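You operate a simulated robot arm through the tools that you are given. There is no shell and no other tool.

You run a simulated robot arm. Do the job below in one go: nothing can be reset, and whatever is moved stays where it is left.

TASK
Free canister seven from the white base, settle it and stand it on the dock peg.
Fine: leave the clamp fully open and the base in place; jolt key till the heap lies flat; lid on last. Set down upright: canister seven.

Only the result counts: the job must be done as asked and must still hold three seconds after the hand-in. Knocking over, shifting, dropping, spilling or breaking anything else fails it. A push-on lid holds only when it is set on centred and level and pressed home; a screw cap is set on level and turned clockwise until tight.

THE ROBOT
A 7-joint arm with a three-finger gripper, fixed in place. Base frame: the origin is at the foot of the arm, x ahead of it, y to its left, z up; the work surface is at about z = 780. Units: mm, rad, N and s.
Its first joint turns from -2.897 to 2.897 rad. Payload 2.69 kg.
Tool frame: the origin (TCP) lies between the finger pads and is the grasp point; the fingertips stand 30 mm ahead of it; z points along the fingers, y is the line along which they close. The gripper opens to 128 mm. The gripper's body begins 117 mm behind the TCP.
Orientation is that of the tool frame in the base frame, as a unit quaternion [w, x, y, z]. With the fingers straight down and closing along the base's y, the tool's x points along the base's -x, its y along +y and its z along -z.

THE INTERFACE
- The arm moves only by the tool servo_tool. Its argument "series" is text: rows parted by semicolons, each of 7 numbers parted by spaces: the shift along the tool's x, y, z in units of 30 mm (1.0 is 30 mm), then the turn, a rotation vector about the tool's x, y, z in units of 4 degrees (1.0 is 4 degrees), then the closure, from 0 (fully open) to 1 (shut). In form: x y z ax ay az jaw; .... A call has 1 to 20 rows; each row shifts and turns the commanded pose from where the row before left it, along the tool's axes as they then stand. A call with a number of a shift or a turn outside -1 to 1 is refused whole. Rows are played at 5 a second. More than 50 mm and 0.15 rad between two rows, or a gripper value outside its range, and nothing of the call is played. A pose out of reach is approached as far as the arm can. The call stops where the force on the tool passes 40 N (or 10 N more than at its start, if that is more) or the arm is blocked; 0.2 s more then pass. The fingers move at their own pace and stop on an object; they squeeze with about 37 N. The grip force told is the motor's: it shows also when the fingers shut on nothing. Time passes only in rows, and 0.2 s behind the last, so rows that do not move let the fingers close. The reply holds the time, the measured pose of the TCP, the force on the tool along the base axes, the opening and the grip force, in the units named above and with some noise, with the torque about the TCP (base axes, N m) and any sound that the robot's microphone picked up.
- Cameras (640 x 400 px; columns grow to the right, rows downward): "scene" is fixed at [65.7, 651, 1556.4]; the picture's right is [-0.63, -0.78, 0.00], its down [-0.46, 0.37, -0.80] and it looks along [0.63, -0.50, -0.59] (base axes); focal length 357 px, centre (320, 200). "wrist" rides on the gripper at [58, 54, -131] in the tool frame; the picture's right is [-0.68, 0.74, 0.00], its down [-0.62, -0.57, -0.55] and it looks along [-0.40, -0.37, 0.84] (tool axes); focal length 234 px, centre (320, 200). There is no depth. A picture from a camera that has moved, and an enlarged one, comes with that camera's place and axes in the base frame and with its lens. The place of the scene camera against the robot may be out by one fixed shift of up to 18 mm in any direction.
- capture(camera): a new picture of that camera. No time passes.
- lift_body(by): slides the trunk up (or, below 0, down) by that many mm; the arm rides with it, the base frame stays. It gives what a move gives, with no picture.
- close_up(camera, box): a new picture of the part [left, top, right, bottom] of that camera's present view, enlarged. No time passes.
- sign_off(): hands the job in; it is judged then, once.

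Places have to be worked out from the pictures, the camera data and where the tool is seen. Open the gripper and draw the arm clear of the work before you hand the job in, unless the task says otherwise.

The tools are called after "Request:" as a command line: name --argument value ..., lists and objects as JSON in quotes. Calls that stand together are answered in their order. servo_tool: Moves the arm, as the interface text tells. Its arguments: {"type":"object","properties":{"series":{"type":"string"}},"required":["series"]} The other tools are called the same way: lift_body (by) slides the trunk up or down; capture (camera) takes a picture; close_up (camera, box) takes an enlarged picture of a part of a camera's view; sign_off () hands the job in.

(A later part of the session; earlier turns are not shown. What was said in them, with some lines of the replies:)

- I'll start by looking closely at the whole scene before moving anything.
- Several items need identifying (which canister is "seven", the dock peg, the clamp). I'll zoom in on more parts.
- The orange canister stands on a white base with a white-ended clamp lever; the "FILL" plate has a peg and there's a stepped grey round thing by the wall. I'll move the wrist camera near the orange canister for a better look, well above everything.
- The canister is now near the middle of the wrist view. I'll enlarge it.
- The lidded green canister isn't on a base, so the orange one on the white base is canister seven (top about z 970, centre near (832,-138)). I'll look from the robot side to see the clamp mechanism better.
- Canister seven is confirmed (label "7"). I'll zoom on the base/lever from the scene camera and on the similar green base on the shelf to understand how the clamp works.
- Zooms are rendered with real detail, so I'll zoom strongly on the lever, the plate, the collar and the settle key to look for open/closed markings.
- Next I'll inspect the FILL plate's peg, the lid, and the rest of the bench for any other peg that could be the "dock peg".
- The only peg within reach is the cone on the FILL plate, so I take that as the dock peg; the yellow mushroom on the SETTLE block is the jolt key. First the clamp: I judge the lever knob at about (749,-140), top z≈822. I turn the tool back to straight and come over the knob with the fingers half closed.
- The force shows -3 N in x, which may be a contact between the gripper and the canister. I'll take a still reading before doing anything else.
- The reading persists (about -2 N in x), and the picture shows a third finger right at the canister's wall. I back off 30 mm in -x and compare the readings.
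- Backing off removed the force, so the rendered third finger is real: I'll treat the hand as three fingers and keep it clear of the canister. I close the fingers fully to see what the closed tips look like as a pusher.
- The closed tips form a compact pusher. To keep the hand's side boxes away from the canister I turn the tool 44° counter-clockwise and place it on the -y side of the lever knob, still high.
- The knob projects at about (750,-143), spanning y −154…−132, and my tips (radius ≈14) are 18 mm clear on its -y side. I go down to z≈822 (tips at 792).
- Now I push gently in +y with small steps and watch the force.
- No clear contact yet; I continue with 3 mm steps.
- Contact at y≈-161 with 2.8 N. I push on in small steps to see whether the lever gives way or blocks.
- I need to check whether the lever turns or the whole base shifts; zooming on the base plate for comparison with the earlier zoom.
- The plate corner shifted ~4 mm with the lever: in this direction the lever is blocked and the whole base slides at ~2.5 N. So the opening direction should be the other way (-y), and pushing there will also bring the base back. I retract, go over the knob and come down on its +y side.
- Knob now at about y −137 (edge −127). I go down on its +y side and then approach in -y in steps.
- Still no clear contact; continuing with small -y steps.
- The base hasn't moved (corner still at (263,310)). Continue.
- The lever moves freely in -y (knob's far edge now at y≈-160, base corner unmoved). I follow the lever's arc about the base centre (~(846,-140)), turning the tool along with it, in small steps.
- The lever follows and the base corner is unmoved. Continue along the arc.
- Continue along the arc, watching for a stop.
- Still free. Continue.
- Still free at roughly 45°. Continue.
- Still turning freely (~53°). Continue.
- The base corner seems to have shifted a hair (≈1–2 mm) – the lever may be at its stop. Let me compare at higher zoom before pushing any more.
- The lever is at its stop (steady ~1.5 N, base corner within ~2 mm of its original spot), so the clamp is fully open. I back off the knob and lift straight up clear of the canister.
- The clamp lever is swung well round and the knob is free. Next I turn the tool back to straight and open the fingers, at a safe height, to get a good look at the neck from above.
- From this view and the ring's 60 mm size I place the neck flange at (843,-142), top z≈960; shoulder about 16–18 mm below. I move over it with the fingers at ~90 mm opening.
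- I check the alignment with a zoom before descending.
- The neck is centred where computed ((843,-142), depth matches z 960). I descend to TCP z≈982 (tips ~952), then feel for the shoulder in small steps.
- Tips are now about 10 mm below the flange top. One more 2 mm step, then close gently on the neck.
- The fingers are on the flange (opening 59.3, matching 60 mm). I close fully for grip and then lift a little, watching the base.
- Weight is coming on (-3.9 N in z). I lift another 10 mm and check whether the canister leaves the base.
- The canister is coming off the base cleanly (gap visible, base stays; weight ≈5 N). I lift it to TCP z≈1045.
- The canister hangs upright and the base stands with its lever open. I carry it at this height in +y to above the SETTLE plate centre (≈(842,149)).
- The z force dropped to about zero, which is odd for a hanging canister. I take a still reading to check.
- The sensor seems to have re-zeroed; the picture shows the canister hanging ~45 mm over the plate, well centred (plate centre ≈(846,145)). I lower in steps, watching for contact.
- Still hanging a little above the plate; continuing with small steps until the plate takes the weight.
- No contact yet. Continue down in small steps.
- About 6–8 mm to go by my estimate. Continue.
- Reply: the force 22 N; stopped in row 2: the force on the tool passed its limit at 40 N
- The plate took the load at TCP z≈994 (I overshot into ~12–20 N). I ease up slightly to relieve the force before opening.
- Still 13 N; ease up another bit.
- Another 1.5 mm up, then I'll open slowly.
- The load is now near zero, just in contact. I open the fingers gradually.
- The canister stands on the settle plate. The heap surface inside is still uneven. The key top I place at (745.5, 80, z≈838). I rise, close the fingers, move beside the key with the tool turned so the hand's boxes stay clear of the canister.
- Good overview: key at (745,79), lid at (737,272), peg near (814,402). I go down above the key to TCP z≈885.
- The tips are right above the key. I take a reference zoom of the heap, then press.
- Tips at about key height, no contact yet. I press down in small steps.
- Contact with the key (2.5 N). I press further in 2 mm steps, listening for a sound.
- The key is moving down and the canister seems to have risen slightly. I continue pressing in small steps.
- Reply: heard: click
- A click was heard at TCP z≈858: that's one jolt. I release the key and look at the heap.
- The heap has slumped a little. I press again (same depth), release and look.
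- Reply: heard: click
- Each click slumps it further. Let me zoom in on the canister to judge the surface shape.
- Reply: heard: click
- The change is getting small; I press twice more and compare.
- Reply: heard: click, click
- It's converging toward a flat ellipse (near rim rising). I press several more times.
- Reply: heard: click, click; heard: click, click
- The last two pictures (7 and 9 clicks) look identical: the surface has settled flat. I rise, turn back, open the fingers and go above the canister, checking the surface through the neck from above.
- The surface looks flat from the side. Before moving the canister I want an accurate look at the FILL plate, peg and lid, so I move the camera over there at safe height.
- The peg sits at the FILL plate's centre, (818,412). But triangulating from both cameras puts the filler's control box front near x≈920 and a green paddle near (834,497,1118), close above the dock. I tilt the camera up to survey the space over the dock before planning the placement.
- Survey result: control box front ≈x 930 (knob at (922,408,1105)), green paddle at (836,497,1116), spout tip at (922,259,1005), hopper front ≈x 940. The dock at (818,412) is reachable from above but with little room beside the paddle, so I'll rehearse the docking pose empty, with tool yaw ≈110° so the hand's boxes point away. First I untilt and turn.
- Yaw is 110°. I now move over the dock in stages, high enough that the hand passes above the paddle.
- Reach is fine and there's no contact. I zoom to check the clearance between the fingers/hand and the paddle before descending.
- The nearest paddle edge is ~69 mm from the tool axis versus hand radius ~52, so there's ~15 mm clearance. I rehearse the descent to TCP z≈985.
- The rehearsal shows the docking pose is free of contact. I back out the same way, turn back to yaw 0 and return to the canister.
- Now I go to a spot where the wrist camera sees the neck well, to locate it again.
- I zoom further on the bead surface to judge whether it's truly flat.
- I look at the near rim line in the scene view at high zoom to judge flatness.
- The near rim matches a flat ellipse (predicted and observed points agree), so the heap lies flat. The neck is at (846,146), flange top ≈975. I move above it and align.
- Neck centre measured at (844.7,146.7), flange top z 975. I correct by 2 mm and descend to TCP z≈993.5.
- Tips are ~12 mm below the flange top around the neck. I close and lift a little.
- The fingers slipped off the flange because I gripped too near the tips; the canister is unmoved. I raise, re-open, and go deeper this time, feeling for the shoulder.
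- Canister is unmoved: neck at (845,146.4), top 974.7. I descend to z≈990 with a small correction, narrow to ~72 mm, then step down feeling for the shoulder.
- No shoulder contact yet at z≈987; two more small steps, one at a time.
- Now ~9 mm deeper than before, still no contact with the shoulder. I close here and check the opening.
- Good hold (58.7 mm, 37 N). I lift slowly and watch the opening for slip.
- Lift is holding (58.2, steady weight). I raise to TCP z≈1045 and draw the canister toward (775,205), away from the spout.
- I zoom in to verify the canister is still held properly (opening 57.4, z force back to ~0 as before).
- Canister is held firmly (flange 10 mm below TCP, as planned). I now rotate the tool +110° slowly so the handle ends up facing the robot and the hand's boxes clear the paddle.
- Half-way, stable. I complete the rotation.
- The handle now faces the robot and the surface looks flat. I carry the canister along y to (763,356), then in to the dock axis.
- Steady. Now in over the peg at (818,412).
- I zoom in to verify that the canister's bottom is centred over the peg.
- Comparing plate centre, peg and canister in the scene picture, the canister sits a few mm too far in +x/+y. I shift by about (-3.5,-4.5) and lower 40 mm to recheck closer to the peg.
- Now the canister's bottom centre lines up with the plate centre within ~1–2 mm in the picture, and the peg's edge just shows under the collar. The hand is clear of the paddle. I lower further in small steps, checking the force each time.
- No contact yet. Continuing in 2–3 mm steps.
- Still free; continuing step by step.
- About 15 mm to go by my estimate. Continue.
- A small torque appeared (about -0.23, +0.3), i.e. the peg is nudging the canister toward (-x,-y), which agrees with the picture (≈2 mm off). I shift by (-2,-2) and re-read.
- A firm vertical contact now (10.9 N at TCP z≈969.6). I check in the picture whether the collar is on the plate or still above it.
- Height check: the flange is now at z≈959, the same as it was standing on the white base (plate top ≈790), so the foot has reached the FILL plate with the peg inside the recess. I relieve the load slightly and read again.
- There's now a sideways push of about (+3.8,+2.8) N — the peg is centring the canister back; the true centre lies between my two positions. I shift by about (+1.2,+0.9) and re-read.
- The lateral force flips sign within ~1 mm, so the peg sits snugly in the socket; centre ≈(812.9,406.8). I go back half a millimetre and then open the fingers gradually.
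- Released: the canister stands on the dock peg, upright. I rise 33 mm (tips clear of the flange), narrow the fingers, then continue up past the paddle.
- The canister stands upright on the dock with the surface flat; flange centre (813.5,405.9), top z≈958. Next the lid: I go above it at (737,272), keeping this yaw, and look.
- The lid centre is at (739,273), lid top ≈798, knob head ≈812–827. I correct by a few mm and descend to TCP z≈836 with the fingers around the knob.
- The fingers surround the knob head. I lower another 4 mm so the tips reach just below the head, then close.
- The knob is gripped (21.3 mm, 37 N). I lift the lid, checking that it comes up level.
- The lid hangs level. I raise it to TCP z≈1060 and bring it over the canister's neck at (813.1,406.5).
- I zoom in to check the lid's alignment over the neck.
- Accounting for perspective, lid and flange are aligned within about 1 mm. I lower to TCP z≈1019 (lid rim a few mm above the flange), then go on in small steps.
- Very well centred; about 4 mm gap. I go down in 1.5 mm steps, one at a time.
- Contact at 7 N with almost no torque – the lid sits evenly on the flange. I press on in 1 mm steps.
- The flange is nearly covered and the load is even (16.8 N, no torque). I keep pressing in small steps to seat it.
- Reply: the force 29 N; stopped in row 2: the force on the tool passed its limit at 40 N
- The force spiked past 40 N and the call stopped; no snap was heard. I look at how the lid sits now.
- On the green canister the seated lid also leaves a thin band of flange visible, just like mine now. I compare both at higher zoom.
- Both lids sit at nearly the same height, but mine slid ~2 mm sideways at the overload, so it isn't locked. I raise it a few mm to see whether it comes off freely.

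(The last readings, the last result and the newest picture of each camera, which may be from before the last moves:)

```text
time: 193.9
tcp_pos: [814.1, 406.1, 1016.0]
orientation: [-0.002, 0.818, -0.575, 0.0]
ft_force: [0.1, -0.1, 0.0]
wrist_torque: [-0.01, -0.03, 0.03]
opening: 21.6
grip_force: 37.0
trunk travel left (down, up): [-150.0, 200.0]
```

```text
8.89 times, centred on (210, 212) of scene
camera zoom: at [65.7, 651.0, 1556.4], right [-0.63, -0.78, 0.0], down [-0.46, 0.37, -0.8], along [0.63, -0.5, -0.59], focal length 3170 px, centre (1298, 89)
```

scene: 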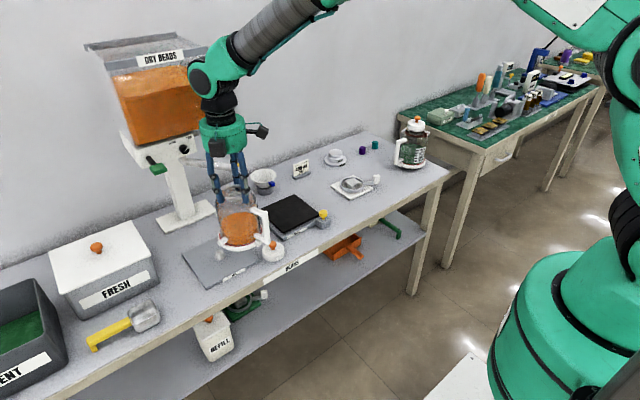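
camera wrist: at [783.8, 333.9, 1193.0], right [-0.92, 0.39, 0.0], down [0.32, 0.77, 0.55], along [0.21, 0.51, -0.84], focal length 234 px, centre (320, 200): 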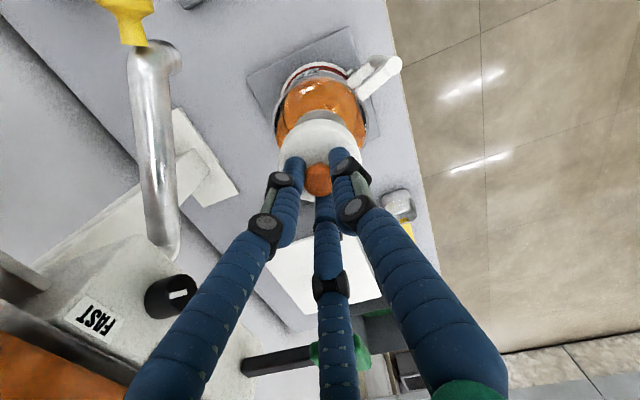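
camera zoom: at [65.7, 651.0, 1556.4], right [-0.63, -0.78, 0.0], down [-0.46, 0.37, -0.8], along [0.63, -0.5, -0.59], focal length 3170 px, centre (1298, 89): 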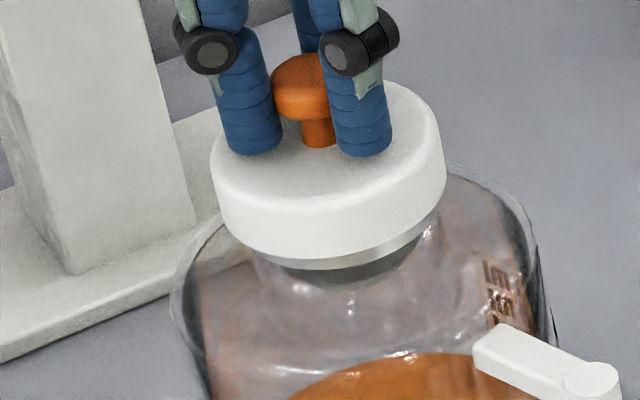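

The lid is free (zero force). I raise it ~15 mm to measure the flange and lid positions precisely in one high-zoom picture.

Request:
servo_tool --series "0 0 -0.25 0 0 0 1; 0 0 -0.3 0 0 0 1; 0 0 0 0 0 0 1; 0 0 0 0 0 0 1"

Request:
close_up --camera "scene" --box '[188, 186, 236, 230]'

Request:
close_up --camera "wrist" --box '[260, 80, 390, 230]'

```text
time: 194.9
tcp_pos: [814.8, 406.1, 1031.1]
orientation: [-0.001, 0.818, -0.575, 0.0]
ft_force: [0.0, -0.4, 0.1]
wrist_torque: [0.05, -0.02, 0.01]
opening: 21.3
grip_force: 36.9
trunk travel left (down, up): [-150.0, 200.0]
```

```text
9.09 times, centred on (212, 208) of scene
camera zoom: at [65.7, 651.0, 1556.4], right [-0.63, -0.78, 0.0], down [-0.46, 0.37, -0.8], along [0.63, -0.5, -0.59], focal length 3242 px, centre (1302, 127)
```

zoom: 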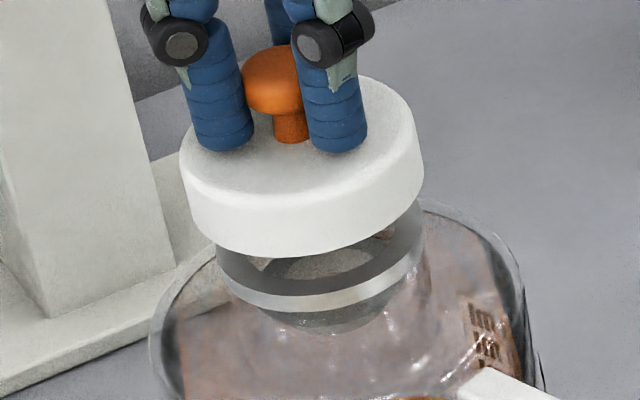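

```text
2.67 times, centred on (325, 155) of wrist
camera zoom: at [784.3, 333.9, 1162.3], right [-0.92, 0.39, 0.0], down [0.32, 0.77, 0.55], along [0.21, 0.51, -0.83], focal length 624 px, centre (307, 320)
```

zoom: 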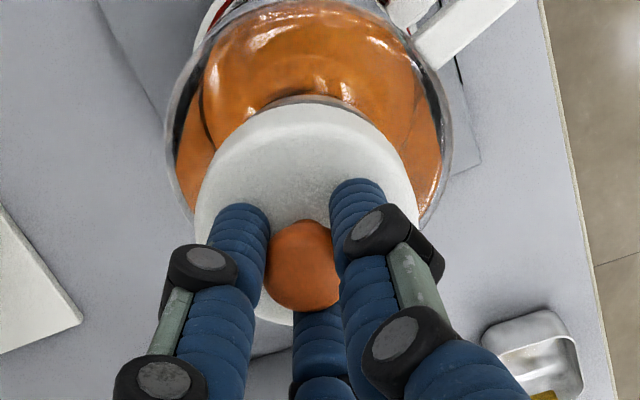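

Measured in this picture, the flange (211.74 px) and lid (307.3 vs expected 307.5) are now centred to within a few tenths of a mm sideways. I lower again and press in fine steps.

Request:
servo_tool --series "0 0 0.25 0 0 0 1; 0 0 0.2 0 0 0 1; 0 0 0 0 0 0 1; 0 0 0 0 0 0 1"

Request:
servo_tool --series "0 0 0.05 0 0 0 1; 0 0 0 0 0 0 1; 0 0 0 0 0 0 1"

```text
time: 195.9
tcp_pos: [814.4, 405.5, 1019.6]
orientation: [-0.001, 0.818, -0.575, 0.0]
ft_force: [-0.2, -0.6, -0.2]
wrist_torque: [-0.01, -0.02, 0.02]
opening: 21.3
grip_force: 37.4
trunk travel left (down, up): [-150.0, 200.0]
```

```text
time: 196.7
tcp_pos: [814.7, 405.4, 1017.4]
orientation: [-0.002, 0.818, -0.575, 0.0]
ft_force: [0.6, 0.5, 1.2]
wrist_torque: [0.01, 0.01, -0.02]
opening: 21.7
grip_force: 36.7
trunk travel left (down, up): [-150.0, 200.0]
```

Almost at contact. Pressing on in ~1 mm steps.

Request:
servo_tool --series "0 0 0.035 0 0 0 1; 0 0 0 0 0 0 1"

Request:
servo_tool --series "0 0 0.03 0 0 0 1; 0 0 0 0 0 0 1"

```text
time: 197.3
tcp_pos: [814.6, 405.2, 1016.4]
orientation: [-0.001, 0.818, -0.575, 0.0]
ft_force: [0.1, 0.1, -0.3]
wrist_torque: [0.03, 0.0, 0.02]
opening: 21.9
grip_force: 36.9
trunk travel left (down, up): [-150.0, 200.0]
```

```text
time: 197.9
tcp_pos: [814.6, 406.5, 1016.0]
orientation: [-0.001, 0.818, -0.575, 0.0]
ft_force: [-0.2, -0.3, 0.1]
wrist_torque: [-0.01, -0.01, -0.02]
opening: 21.4
grip_force: 36.9
trunk travel left (down, up): [-150.0, 200.0]
```

Request:
servo_tool --series "0 0 0.03 0 0 0 1; 0 0 0 0 0 0 1"

Request:
servo_tool --series "0 0 0.03 0 0 0 1; 0 0 0 0 0 0 1"

Request:
close_up --camera "scene" --box '[188, 190, 236, 234]'

```text
time: 198.5
tcp_pos: [814.6, 407.5, 1015.5]
orientation: [-0.001, 0.818, -0.575, -0.001]
ft_force: [-0.5, -0.7, 0.3]
wrist_torque: [0.01, 0.03, -0.02]
opening: 21.5
grip_force: 37.1
trunk travel left (down, up): [-150.0, 200.0]
```

```text
time: 199.1
tcp_pos: [813.8, 406.5, 1015.3]
orientation: [-0.001, 0.818, -0.575, 0.0]
ft_force: [-0.6, -1.7, 5.7]
wrist_torque: [-0.03, 0.14, 0.01]
opening: 21.3
grip_force: 36.6
trunk travel left (down, up): [-150.0, 200.0]
```

```text
9.09 times, centred on (212, 212) of scene
camera zoom: at [65.7, 651.0, 1556.4], right [-0.63, -0.78, 0.0], down [-0.46, 0.37, -0.8], along [0.63, -0.5, -0.59], focal length 3242 px, centre (1302, 91)
```

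zoom: 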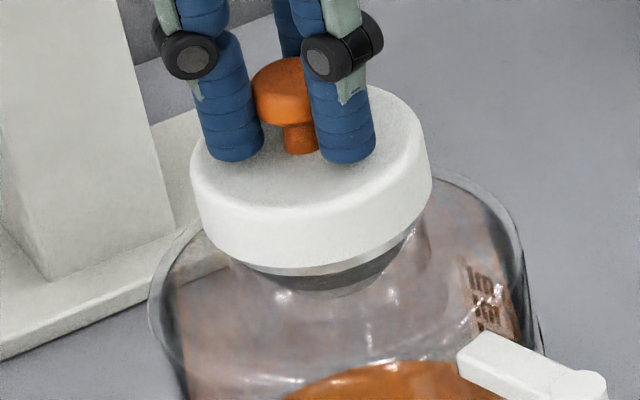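

Contact (5.7 N). I continue to press in ~0.7 mm steps.

Request:
servo_tool --series "0 0 0.025 0 0 0 1; 0 0 0 0 0 0 1; 0 0 0 0 0 0 1"

Request:
servo_tool --series "0 0 0.025 0 0 0 1; 0 0 0 0 0 0 1; 0 0 0 0 0 0 1"

```text
time: 199.9
tcp_pos: [814.0, 405.7, 1015.3]
orientation: [-0.003, 0.818, -0.575, 0.001]
ft_force: [0.4, -1.0, 14.7]
wrist_torque: [0.0, 0.1, 0.04]
opening: 21.2
grip_force: 37.4
trunk travel left (down, up): [-150.0, 200.0]
```

```text
time: 200.7
tcp_pos: [814.3, 406.2, 1014.9]
orientation: [-0.003, 0.818, -0.575, 0.001]
ft_force: [2.0, 1.4, 24.1]
wrist_torque: [0.05, 0.0, -0.01]
opening: 20.8
grip_force: 37.3
trunk travel left (down, up): [-150.0, 200.0]
```

24 N, evenly loaded, no snap yet. A bit more.

Request:
servo_tool --series "0 0 0.02 0 0 0 1; 0 0 0 0 0 0 1; 0 0 0 0 0 0 1"

Request:
close_up --camera "scene" --box '[188, 190, 236, 234]'

```text
time: 201.5
tcp_pos: [813.9, 406.6, 1014.8]
orientation: [-0.003, 0.818, -0.575, 0.001]
ft_force: [2.1, 3.3, 34.6]
wrist_torque: [0.04, 0.06, -0.01]
opening: 21.6
grip_force: 37.0
trunk travel left (down, up): [-150.0, 200.0]
```

```text
9.09 times, centred on (212, 212) of scene
camera zoom: at [65.7, 651.0, 1556.4], right [-0.63, -0.78, 0.0], down [-0.46, 0.37, -0.8], along [0.63, -0.5, -0.59], focal length 3242 px, centre (1302, 91)
```

zoom: 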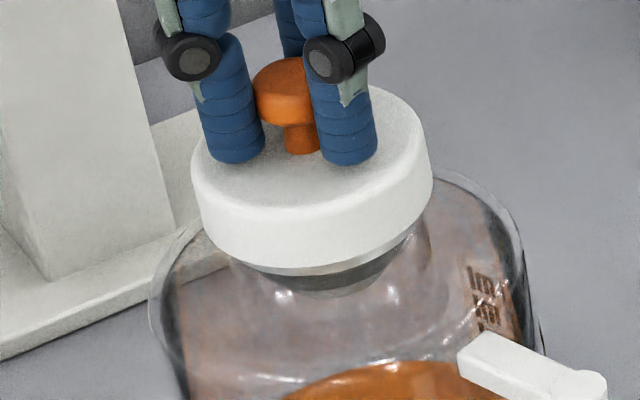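

The lid is centred (0.2 mm) and pressed with ~35 N, sitting at the same height as the green canister's lid. I relax the push step by step and test gently whether the lid now holds (a held lid would pull back).

Request:
servo_tool --series "0 0 -0.05 0 0 0 1; 0 0 -0.05 0 0 0 1; 0 0 0 0 0 0 1"

Request:
servo_tool --series "0 0 -0.03 0 0 0 1; 0 0 0 0 0 0 1; 0 0 0 0 0 0 1"

Request:
servo_tool --series "0 0 -0.03 0 0 0 1; 0 0 0 0 0 0 1; 0 0 0 0 0 0 1"

```text
time: 202.3
tcp_pos: [814.0, 404.5, 1014.9]
orientation: [0.0, 0.818, -0.575, 0.001]
ft_force: [3.4, 3.7, 17.9]
wrist_torque: [0.31, -0.2, -0.02]
opening: 21.3
grip_force: 37.2
trunk travel left (down, up): [-150.0, 200.0]
```

```text
time: 203.1
tcp_pos: [812.9, 406.1, 1013.7]
orientation: [0.001, 0.818, -0.575, 0.0]
ft_force: [1.5, 1.3, 3.3]
wrist_torque: [-0.02, 0.01, 0.02]
opening: 21.6
grip_force: 36.7
trunk travel left (down, up): [-150.0, 200.0]
```

```text
time: 203.9
tcp_pos: [814.0, 406.9, 1016.6]
orientation: [-0.001, 0.818, -0.575, 0.0]
ft_force: [0.0, -0.6, 0.0]
wrist_torque: [0.0, 0.0, -0.03]
opening: 21.7
grip_force: 37.0
trunk travel left (down, up): [-150.0, 200.0]
```

Force is back to zero. One more small raise with a picture to see if lid and flange separate.

Request:
servo_tool --series "0 0 -0.06 0 0 0 1; 0 0 0 0 0 0 1; 0 0 0 0 0 0 1"

Request:
close_up --camera "scene" --box '[188, 190, 236, 234]'

```text
time: 204.7
tcp_pos: [813.6, 407.3, 1018.9]
orientation: [-0.002, 0.818, -0.575, 0.001]
ft_force: [-0.5, -0.7, -0.8]
wrist_torque: [-0.02, -0.02, 0.03]
opening: 21.3
grip_force: 37.0
trunk travel left (down, up): [-150.0, 200.0]
```

```text
9.09 times, centred on (212, 212) of scene
camera zoom: at [65.7, 651.0, 1556.4], right [-0.63, -0.78, 0.0], down [-0.46, 0.37, -0.8], along [0.63, -0.5, -0.59], focal length 3242 px, centre (1302, 91)
```

zoom: 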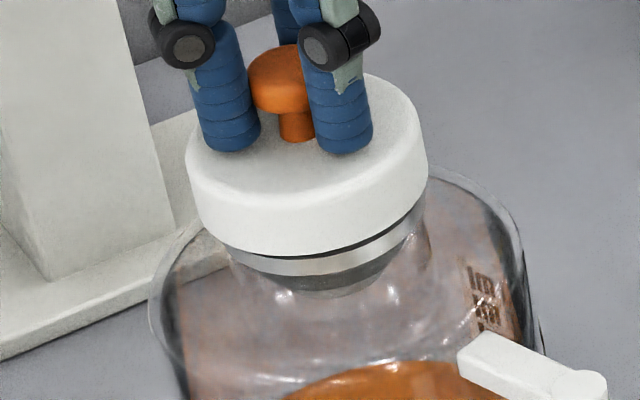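

The lid separates freely, so it isn't held yet. I compare the seated green lid at very high zoom to learn how deep "home" is.

Request:
close_up --camera "scene" --box '[405, 124, 427, 138]'

Request:
close_up --camera "scene" --box '[199, 208, 225, 226]'

```text
16.00 times, centred on (416, 131) of scene
camera zoom: at [65.7, 651.0, 1556.4], right [-0.63, -0.78, 0.0], down [-0.46, 0.37, -0.8], along [0.63, -0.5, -0.59], focal length 5706 px, centre (-1216, 1304)
```

zoom: 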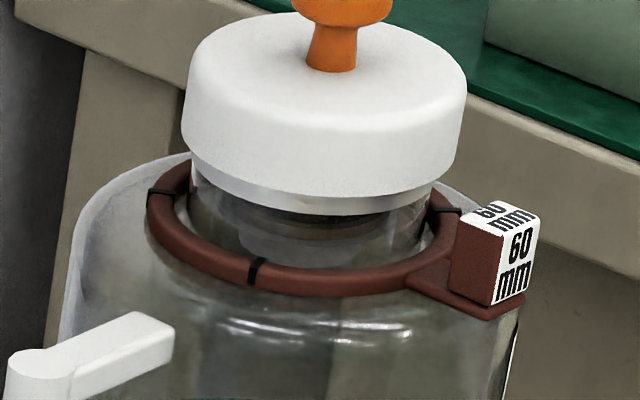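

```text
16.00 times, centred on (212, 217) of scene
camera zoom: at [65.7, 651.0, 1556.4], right [-0.63, -0.78, 0.0], down [-0.46, 0.37, -0.8], along [0.63, -0.5, -0.59], focal length 5706 px, centre (2048, -72)
```

zoom: 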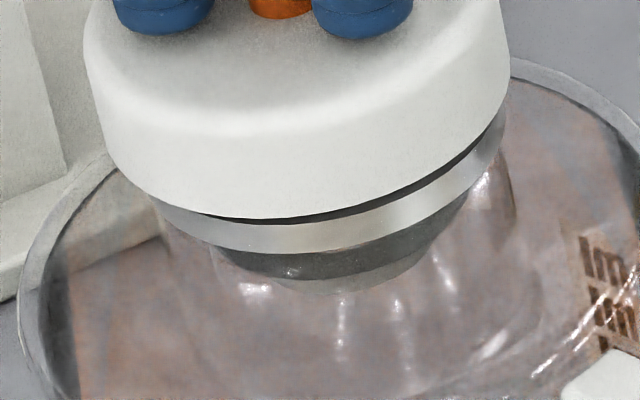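

Height and centring match the green lid, so what's missing is probably a full push with the lid self-levelled. I set the lid down lightly, release the knob, and will press on top of the knob with closed fingers.

Request:
servo_tool --series "0 0 0.05 0 0 0 1; 0 0 0.04 0 0 0 1; 0 0 0 0 0 0 1; 0 0 0 0 0 0 1"

Request:
servo_tool --series "0 0 0.03 0 0 0 1; 0 0 0 0 0 0 1; 0 0 0 0 0 0 1"

```text
time: 205.7
tcp_pos: [814.6, 407.0, 1015.2]
orientation: [-0.002, 0.818, -0.575, 0.001]
ft_force: [-1.3, -1.1, 0.9]
wrist_torque: [0.02, -0.01, -0.01]
opening: 21.6
grip_force: 36.5
trunk travel left (down, up): [-150.0, 200.0]
```

```text
time: 206.5
tcp_pos: [815.0, 405.9, 1015.4]
orientation: [-0.002, 0.818, -0.575, 0.001]
ft_force: [-0.1, -0.2, -0.4]
wrist_torque: [0.05, 0.02, -0.01]
opening: 21.5
grip_force: 37.5
trunk travel left (down, up): [-150.0, 200.0]
```

Request:
servo_tool --series "0 0 0.03 0 0 0 1; 0 0 0 0 0 0 1; 0 0 0 0 0 0 1"

Request:
close_up --camera "scene" --box '[188, 190, 236, 234]'

```text
time: 207.3
tcp_pos: [815.7, 405.6, 1014.1]
orientation: [-0.002, 0.818, -0.576, 0.001]
ft_force: [-0.6, 1.3, 3.9]
wrist_torque: [-0.02, 0.12, -0.07]
opening: 21.4
grip_force: 37.2
trunk travel left (down, up): [-150.0, 200.0]
```

```text
9.09 times, centred on (212, 212) of scene
camera zoom: at [65.7, 651.0, 1556.4], right [-0.63, -0.78, 0.0], down [-0.46, 0.37, -0.8], along [0.63, -0.5, -0.59], focal length 3242 px, centre (1302, 91)
```

zoom: 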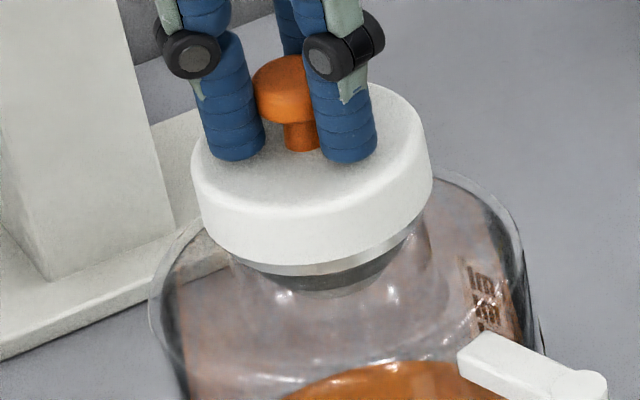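

In light contact (3.9 N) and centred. I open the fingers and check that the lid stays in place.

Request:
servo_tool --series "0 0 0 0 0 0 0.8; 0 0 0 0 0 0 0.75; 0 0 0 0 0 0 0.68; 0 0 0 0 0 0 0.6; 0 0 0 0 0 0 0.6"

Request:
close_up --camera "scene" --box '[188, 185, 236, 234]'

Request:
close_up --camera "wrist" --box '[260, 80, 390, 230]'

```text
time: 208.5
tcp_pos: [814.3, 406.9, 1013.6]
orientation: [-0.002, 0.818, -0.575, 0.0]
ft_force: [0.4, 0.6, 0.4]
wrist_torque: [0.01, -0.02, -0.01]
opening: 51.2
grip_force: 0.0
trunk travel left (down, up): [-150.0, 200.0]
heard: snap
```

```text
8.16 times, centred on (212, 210) of scene
camera zoom: at [65.7, 651.0, 1556.4], right [-0.63, -0.78, 0.0], down [-0.46, 0.37, -0.8], along [0.63, -0.5, -0.59], focal length 2911 px, centre (1202, 122)
```

zoom: 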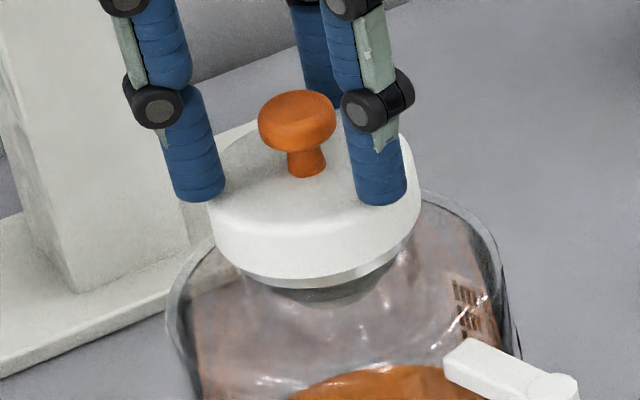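

```text
2.67 times, centred on (325, 155) of wrist
camera zoom: at [784.6, 333.6, 1144.7], right [-0.92, 0.39, 0.0], down [0.32, 0.77, 0.55], along [0.21, 0.51, -0.83], focal length 624 px, centre (307, 320)
```

zoom: 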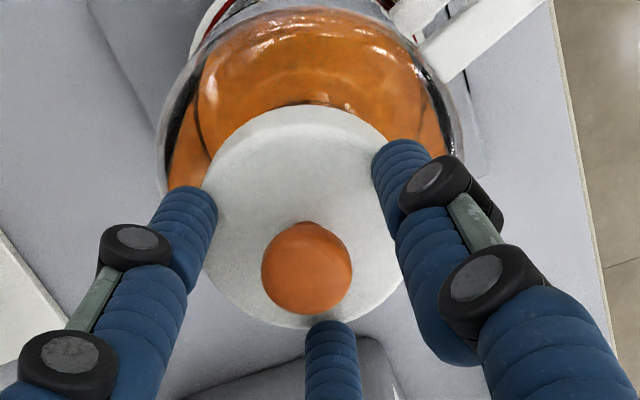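

A "snap" was heard as the lid came free of the fingers – it has latched. I rise clear of the knob and look at the lid.

Request:
servo_tool --series "0 0 -0.3 0 0 0 0.6; 0 0 -0.5 0 0 0 0.6; 0 0 -0.5 0 0 0 0.6; 0 0 0 0 0 0 0.6; 0 0 0 0 0 0 0.6"

Request:
close_up --camera "scene" --box '[188, 185, 236, 234]'

Request:
close_up --camera "wrist" --box '[250, 60, 390, 210]'

```text
time: 209.7
tcp_pos: [815.0, 406.2, 1052.3]
orientation: [-0.002, 0.818, -0.575, 0.0]
ft_force: [0.3, 0.1, -0.3]
wrist_torque: [-0.02, 0.01, -0.02]
opening: 51.3
grip_force: 0.1
trunk travel left (down, up): [-150.0, 200.0]
```

```text
8.16 times, centred on (212, 210) of scene
camera zoom: at [65.7, 651.0, 1556.4], right [-0.63, -0.78, 0.0], down [-0.46, 0.37, -0.8], along [0.63, -0.5, -0.59], focal length 2911 px, centre (1202, 122)
```

zoom: 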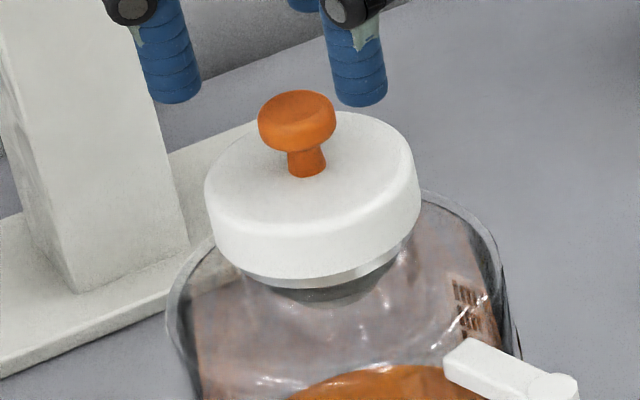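

```text
2.67 times, centred on (320, 135) of wrist
camera zoom: at [784.1, 333.5, 1183.5], right [-0.92, 0.39, 0.0], down [0.32, 0.77, 0.55], along [0.21, 0.51, -0.83], focal length 624 px, centre (320, 373)
```

zoom: 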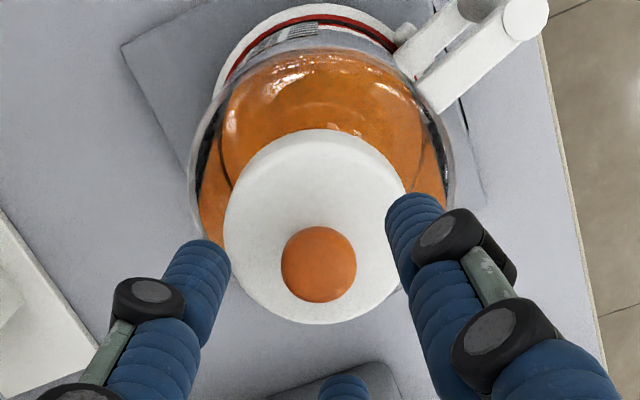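

The lid looks level and centred. For certainty I close the fingers and give the knob a gentle centred push from above.

Request:
servo_tool --series "0 0 -0.1 0 0 0 0.8; 0 0 0 0 0 0 1; 0 0 0 0 0 0 1; 0 0 0.2 0 0 0 1; 0 0 0 0 0 0 1"

Request:
close_up --camera "scene" --box '[182, 175, 242, 234]'

```text
time: 210.9
tcp_pos: [814.6, 404.8, 1049.8]
orientation: [-0.001, 0.818, -0.575, 0.0]
ft_force: [0.0, 0.4, -0.1]
wrist_torque: [0.0, -0.01, 0.0]
opening: 1.9
grip_force: 31.5
trunk travel left (down, up): [-150.0, 200.0]
```

```text
6.78 times, centred on (212, 204) of scene
camera zoom: at [65.7, 651.0, 1556.4], right [-0.63, -0.78, 0.0], down [-0.46, 0.37, -0.8], along [0.63, -0.5, -0.59], focal length 2418 px, centre (1052, 170)
```

zoom: 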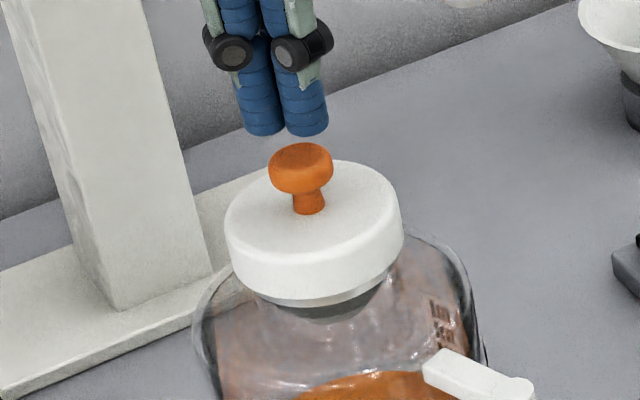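

Tips are right above the knob. I lower to contact and press lightly.

Request:
servo_tool --series "0 0 0.2 0 0 0 1; 0 0 0.1 0 0 0 1; 0 0 0 0 0 0 1"

Request:
servo_tool --series "0 0 0.06 0 0 0 1; 0 0 0 0 0 0 1"

Request:
servo_tool --series "0 0 0.06 0 0 0 1; 0 0 0 0 0 0 1"

```text
time: 211.7
tcp_pos: [813.9, 406.8, 1041.7]
orientation: [-0.002, 0.818, -0.575, -0.001]
ft_force: [-0.2, 0.6, -0.3]
wrist_torque: [-0.01, 0.02, 0.0]
opening: 2.0
grip_force: 31.9
trunk travel left (down, up): [-150.0, 200.0]
```

```text
time: 212.3
tcp_pos: [814.1, 406.8, 1040.5]
orientation: [-0.002, 0.819, -0.574, 0.0]
ft_force: [0.1, 1.0, 0.7]
wrist_torque: [-0.01, 0.0, -0.02]
opening: 2.1
grip_force: 31.7
trunk travel left (down, up): [-150.0, 200.0]
```

```text
time: 212.9
tcp_pos: [813.7, 405.6, 1037.4]
orientation: [-0.002, 0.818, -0.575, 0.001]
ft_force: [-0.7, -0.5, -0.2]
wrist_torque: [0.0, 0.01, 0.02]
opening: 2.1
grip_force: 31.1
trunk travel left (down, up): [-150.0, 200.0]
```

Request:
servo_tool --series "0 0 0.05 0 0 0 1; 0 0 0 0 0 0 1"

Request:
servo_tool --series "0 0 0.04 0 0 0 1; 0 0 0 0 0 0 1"

Request:
close_up --camera "scene" --box '[182, 175, 242, 234]'

```text
time: 213.5
tcp_pos: [813.9, 405.2, 1036.2]
orientation: [-0.002, 0.818, -0.575, 0.001]
ft_force: [-0.2, 0.3, -0.4]
wrist_torque: [-0.01, -0.01, 0.03]
opening: 2.0
grip_force: 30.5
trunk travel left (down, up): [-150.0, 200.0]
```

```text
time: 214.1
tcp_pos: [813.8, 405.9, 1035.6]
orientation: [-0.002, 0.818, -0.575, 0.0]
ft_force: [-0.7, 0.5, -0.1]
wrist_torque: [-0.01, 0.0, 0.01]
opening: 2.1
grip_force: 31.7
trunk travel left (down, up): [-150.0, 200.0]
```

```text
6.78 times, centred on (212, 204) of scene
camera zoom: at [65.7, 651.0, 1556.4], right [-0.63, -0.78, 0.0], down [-0.46, 0.37, -0.8], along [0.63, -0.5, -0.59], focal length 2418 px, centre (1052, 170)
```

zoom: 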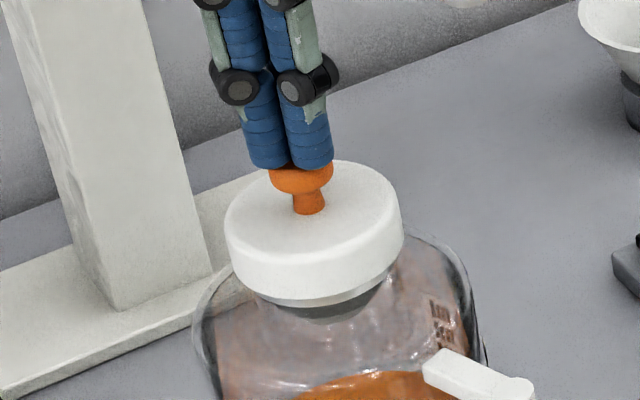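

Just touching the knob. Pressing in ~1 mm steps.

Request:
servo_tool --series "0 0 0.05 0 0 0 1; 0 0 0 0 0 0 1"

Request:
servo_tool --series "0 0 0.03 0 0 0 1; 0 0 0 0 0 0 1"

```text
time: 214.7
tcp_pos: [814.9, 406.3, 1032.9]
orientation: [-0.002, 0.818, -0.576, 0.0]
ft_force: [0.1, -0.2, -0.4]
wrist_torque: [0.01, -0.01, -0.01]
opening: 2.0
grip_force: 31.0
trunk travel left (down, up): [-150.0, 200.0]
```

```text
time: 215.3
tcp_pos: [814.3, 406.7, 1032.5]
orientation: [-0.002, 0.818, -0.575, 0.0]
ft_force: [0.5, 0.4, 0.3]
wrist_torque: [-0.01, -0.05, 0.02]
opening: 5.8
grip_force: 31.8
trunk travel left (down, up): [-150.0, 200.0]
```

The fingers start to spread around the knob rather than push, so I stop here – the snap already confirmed the lid. I open before rising so nothing pulls on the knob.

Request:
servo_tool --series "0 0 0 0 0 0 0.7; 0 0 0 0 0 0 0.6; 0 0 0 0 0 0 0.6; 0 0 -0.3 0 0 0 0.6; 0 0 -0.6 0 0 0 0.6; 0 0 -0.8 0 0 0 0.6; 0 0 0 0 0 0 0.6"

Request:
close_up --camera "scene" --box '[182, 175, 242, 234]'

Request:
close_up --camera "wrist" --box '[230, 40, 410, 200]'

```text
time: 216.9
tcp_pos: [814.2, 407.8, 1082.7]
orientation: [-0.001, 0.818, -0.575, 0.0]
ft_force: [-0.2, 0.3, -0.4]
wrist_torque: [0.02, -0.02, -0.04]
opening: 51.1
grip_force: 0.0
trunk travel left (down, up): [-150.0, 200.0]
```

```text
6.78 times, centred on (212, 204) of scene
camera zoom: at [65.7, 651.0, 1556.4], right [-0.63, -0.78, 0.0], down [-0.46, 0.37, -0.8], along [0.63, -0.5, -0.59], focal length 2418 px, centre (1052, 170)
```

zoom: 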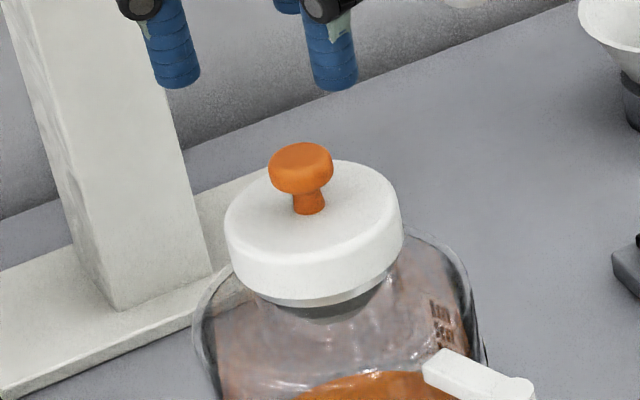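

```text
2.50 times, centred on (320, 120) of wrist
camera zoom: at [783.9, 335.2, 1213.8], right [-0.92, 0.39, 0.0], down [0.32, 0.77, 0.55], along [0.21, 0.51, -0.83], focal length 585 px, centre (320, 400)
```

zoom: 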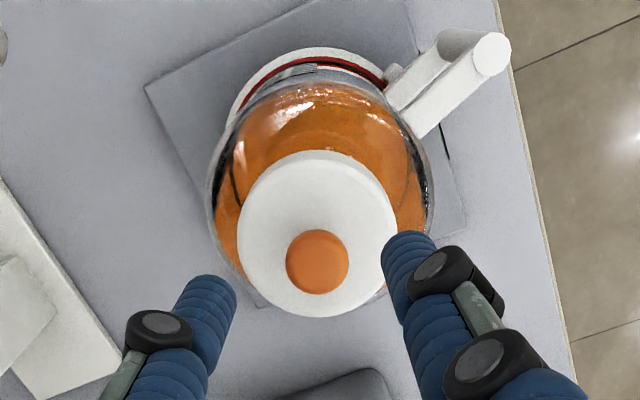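

The lid is level and centred. Before finishing, I check the white base: its lever position and place, compared with the beginning.

Request:
close_up --camera "scene" --box '[325, 165, 390, 210]'

Request:
close_up --camera "scene" --box '[335, 173, 370, 196]'

Request:
capture --camera "scene"

```text
8.89 times, centred on (358, 188) of scene
camera zoom: at [65.7, 651.0, 1556.4], right [-0.63, -0.78, 0.0], down [-0.46, 0.37, -0.8], along [0.63, -0.5, -0.59], focal length 3170 px, centre (-13, 311)
```

zoom: 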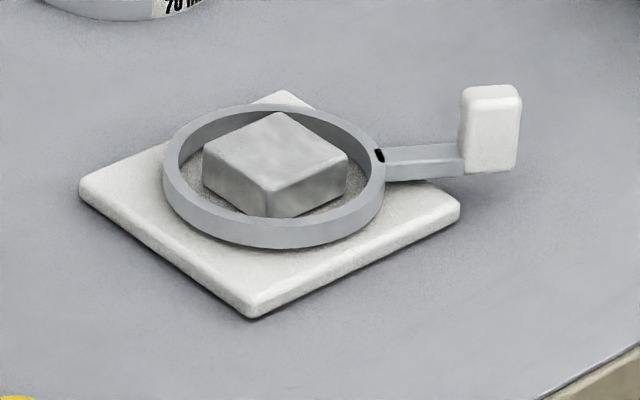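

```text
16.00 times, centred on (352, 184) of scene
camera zoom: at [65.7, 651.0, 1556.4], right [-0.63, -0.78, 0.0], down [-0.46, 0.37, -0.8], along [0.63, -0.5, -0.59], focal length 5706 px, centre (-200, 448)
```

zoom: 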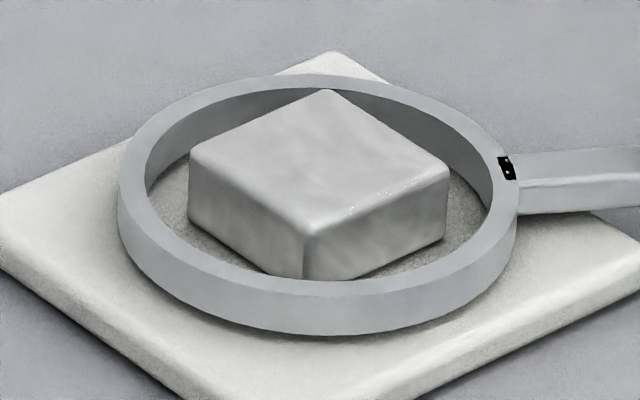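

```text
taken
```

scene: 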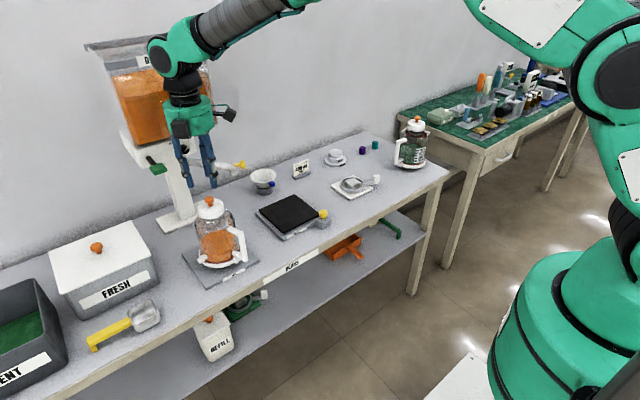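

The lever now has the same angle to its plate as on the spare green base (≈60° swung, at its stop) and the plate corner is within ~0.5 mm of its original place. I now withdraw the arm clear of the work and open the gripper.

Request:
servo_tool --series "0.036 0.937 0 0 0 0 0.6; 0.036 0.937 0 0 0 0 0.6; 0.036 0.937 0 0 0 0 0.6; 0.44 0.87 -0.3 0 0 0 0.6; 0.44 0.87 -0.3 0 0 0 0.6; 0.44 0.87 -0.3 0 0 0 0.4; 0.44 0.87 -0.3 0 0 0 0.2; 0.44 0.87 -0.3 0 0 0 0; 0.44 0.87 -0.3 0 0 0 0; 0.44 0.87 -0.3 0 0 0 0; 0 0 0 0 0 0 0; 0 0 0 0 0 0 0"

Request:
capture --camera "scene"

Request:
close_up --camera "scene" --box '[170, 180, 270, 290]'

Request:
capture --camera "wrist"

```text
time: 219.5
tcp_pos: [594.3, 224.0, 1145.5]
orientation: [-0.001, 0.818, -0.575, 0.0]
ft_force: [0.1, -0.2, -0.7]
wrist_torque: [0.01, 0.03, 0.0]
opening: 128.0
grip_force: 0.0
trunk travel left (down, up): [-150.0, 200.0]
```

```text
taken
```

scene: 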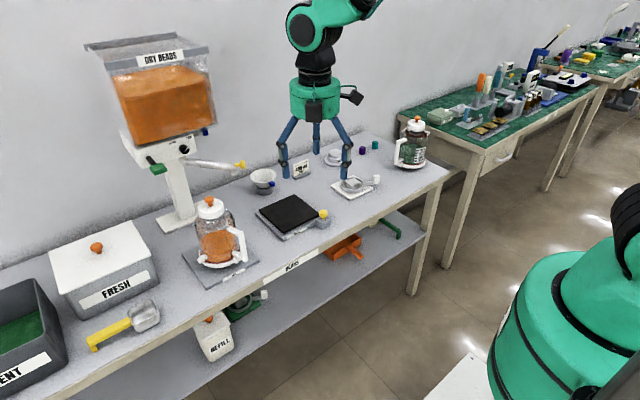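

```text
3.64 times, centred on (220, 235) of scene
camera zoom: at [65.7, 651.0, 1556.4], right [-0.63, -0.78, 0.0], down [-0.46, 0.37, -0.8], along [0.63, -0.5, -0.59], focal length 1297 px, centre (684, 73)
```

zoom: 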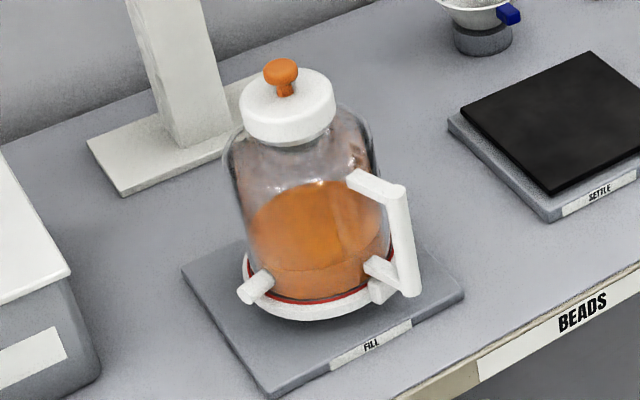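

```text
taken
camera wrist: at [564.7, 152.7, 1275.8], right [-0.92, 0.39, 0.0], down [0.32, 0.77, 0.55], along [0.21, 0.51, -0.83], focal length 234 px, centre (320, 200)
```

wrist: 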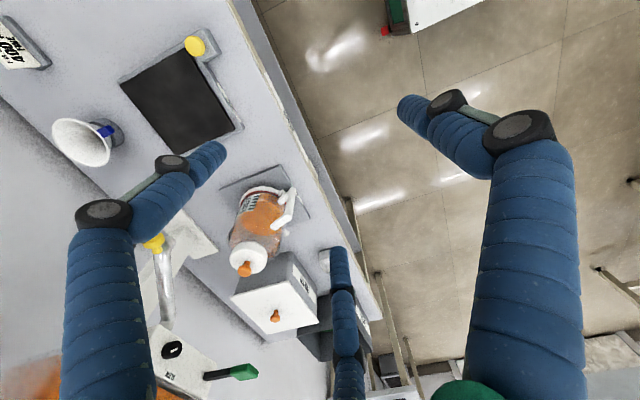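

Everything looks right; the arm is clear. I make a last accurate check that the canister stands truly upright on the dock (flange axis against collar).

Request:
close_up --camera "scene" --box '[190, 190, 250, 275]'

Request:
close_up --camera "scene" --box '[190, 235, 250, 275]'

Request:
close_up --camera "wrist" --box '[210, 160, 330, 290]'

```text
4.71 times, centred on (220, 232) of scene
camera zoom: at [65.7, 651.0, 1556.4], right [-0.63, -0.78, 0.0], down [-0.46, 0.37, -0.8], along [0.63, -0.5, -0.59], focal length 1678 px, centre (791, 47)
```

zoom: 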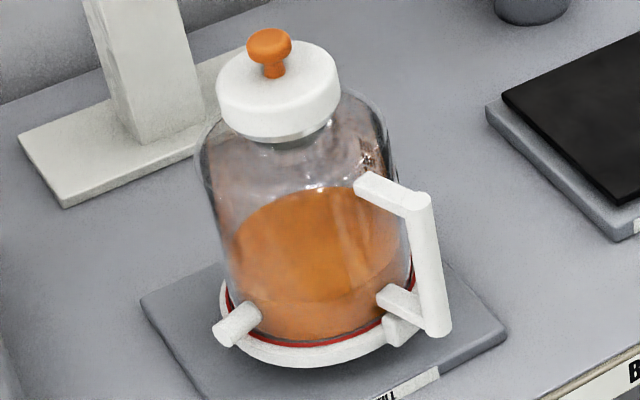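

```text
10.00 times, centred on (220, 255) of scene
camera zoom: at [65.7, 651.0, 1556.4], right [-0.63, -0.78, 0.0], down [-0.46, 0.37, -0.8], along [0.63, -0.5, -0.59], focal length 3566 px, centre (1320, -350)
```

zoom: 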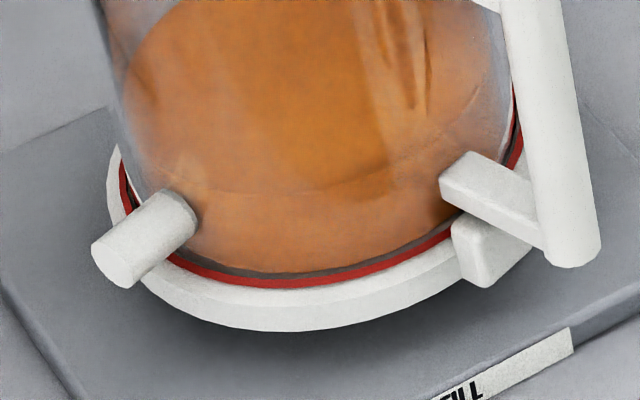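

```text
3.08 times, centred on (270, 225) of wrist
camera zoom: at [564.7, 152.7, 1275.8], right [-0.92, 0.39, 0.0], down [0.32, 0.77, 0.55], along [0.21, 0.51, -0.83], focal length 720 px, centre (474, 123)
```

zoom: 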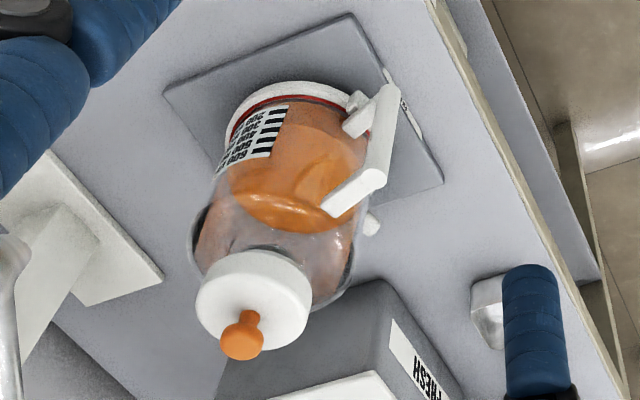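

I want to be sure about uprightness, so I measure again with a higher zoom from the wrist camera.

Request:
close_up --camera "wrist" --box '[225, 180, 305, 280]'

Request:
close_up --camera "wrist" --box '[235, 180, 295, 215]'

```text
4.00 times, centred on (265, 230) of wrist
camera zoom: at [564.7, 152.7, 1275.8], right [-0.92, 0.39, 0.0], down [0.32, 0.77, 0.55], along [0.21, 0.51, -0.83], focal length 937 px, centre (540, 80)
```

zoom: 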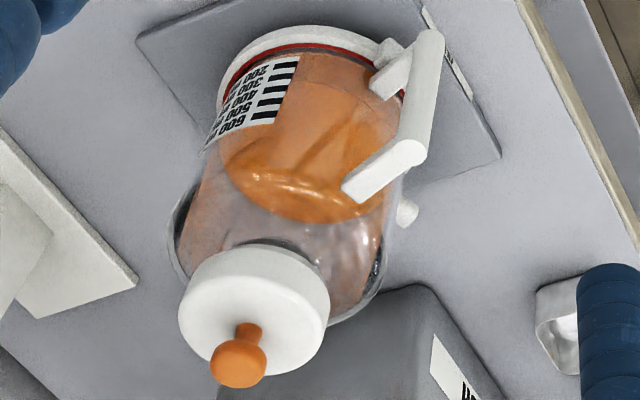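

```text
10.67 times, centred on (265, 198) of wrist
camera zoom: at [564.7, 152.7, 1275.8], right [-0.92, 0.39, 0.0], down [0.32, 0.77, 0.55], along [0.21, 0.51, -0.83], focal length 2498 px, centre (907, 227)
```

zoom: 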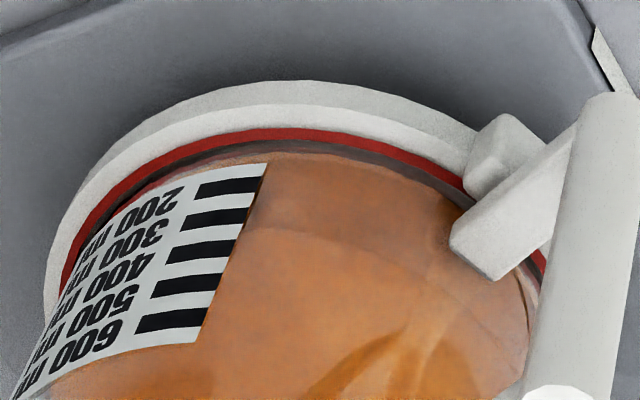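

The heights agree (flange at z≈958.5 = plate top ≈789 + canister height, same as on the base and settle plate), uprightness is within measuring error, the lid is on and level, the base is in place with its lever at the open stop, and the arm is clear with the gripper open. I hand the job in.

Request:
sign_off

```text
The job is handed in.
```

Canister seven is off the white base, settled, standing on the dock peg and lidded, and I've handed the job in. I don't have the judge's result.

- **Clamp and base:** I swung the lever about 60° until it stopped, the same angle as on the spare green base. The base slid a few millimetres while I found which way the lever opens. It ended within about a millimetre of where it started.
- **Settling:** I pressed the jolt key nine times. The last two presses changed nothing visible, and the heap surface matched a flat ellipse in the pictures.
- **Dock:** I took the cone on the FILL plate to be the dock peg, since nothing else within reach was labelled as one. The canister's height there matches it standing on the plate with the peg inside its base. From the pictures it may lean by up to about 2°, which is within my measuring error.
- **Lid:** It went on last, centred to within about half a millimetre and pressed with up to about 40 N. I heard a snap when I let go of it. I didn't pull on it afterwards to test the hold.

My second grip on the canister slipped off its neck while it was still on the settle plate. It didn't move and nothing spilled. Nothing else on the bench was knocked or shifted that I could see. The arm is clear with the gripper open.
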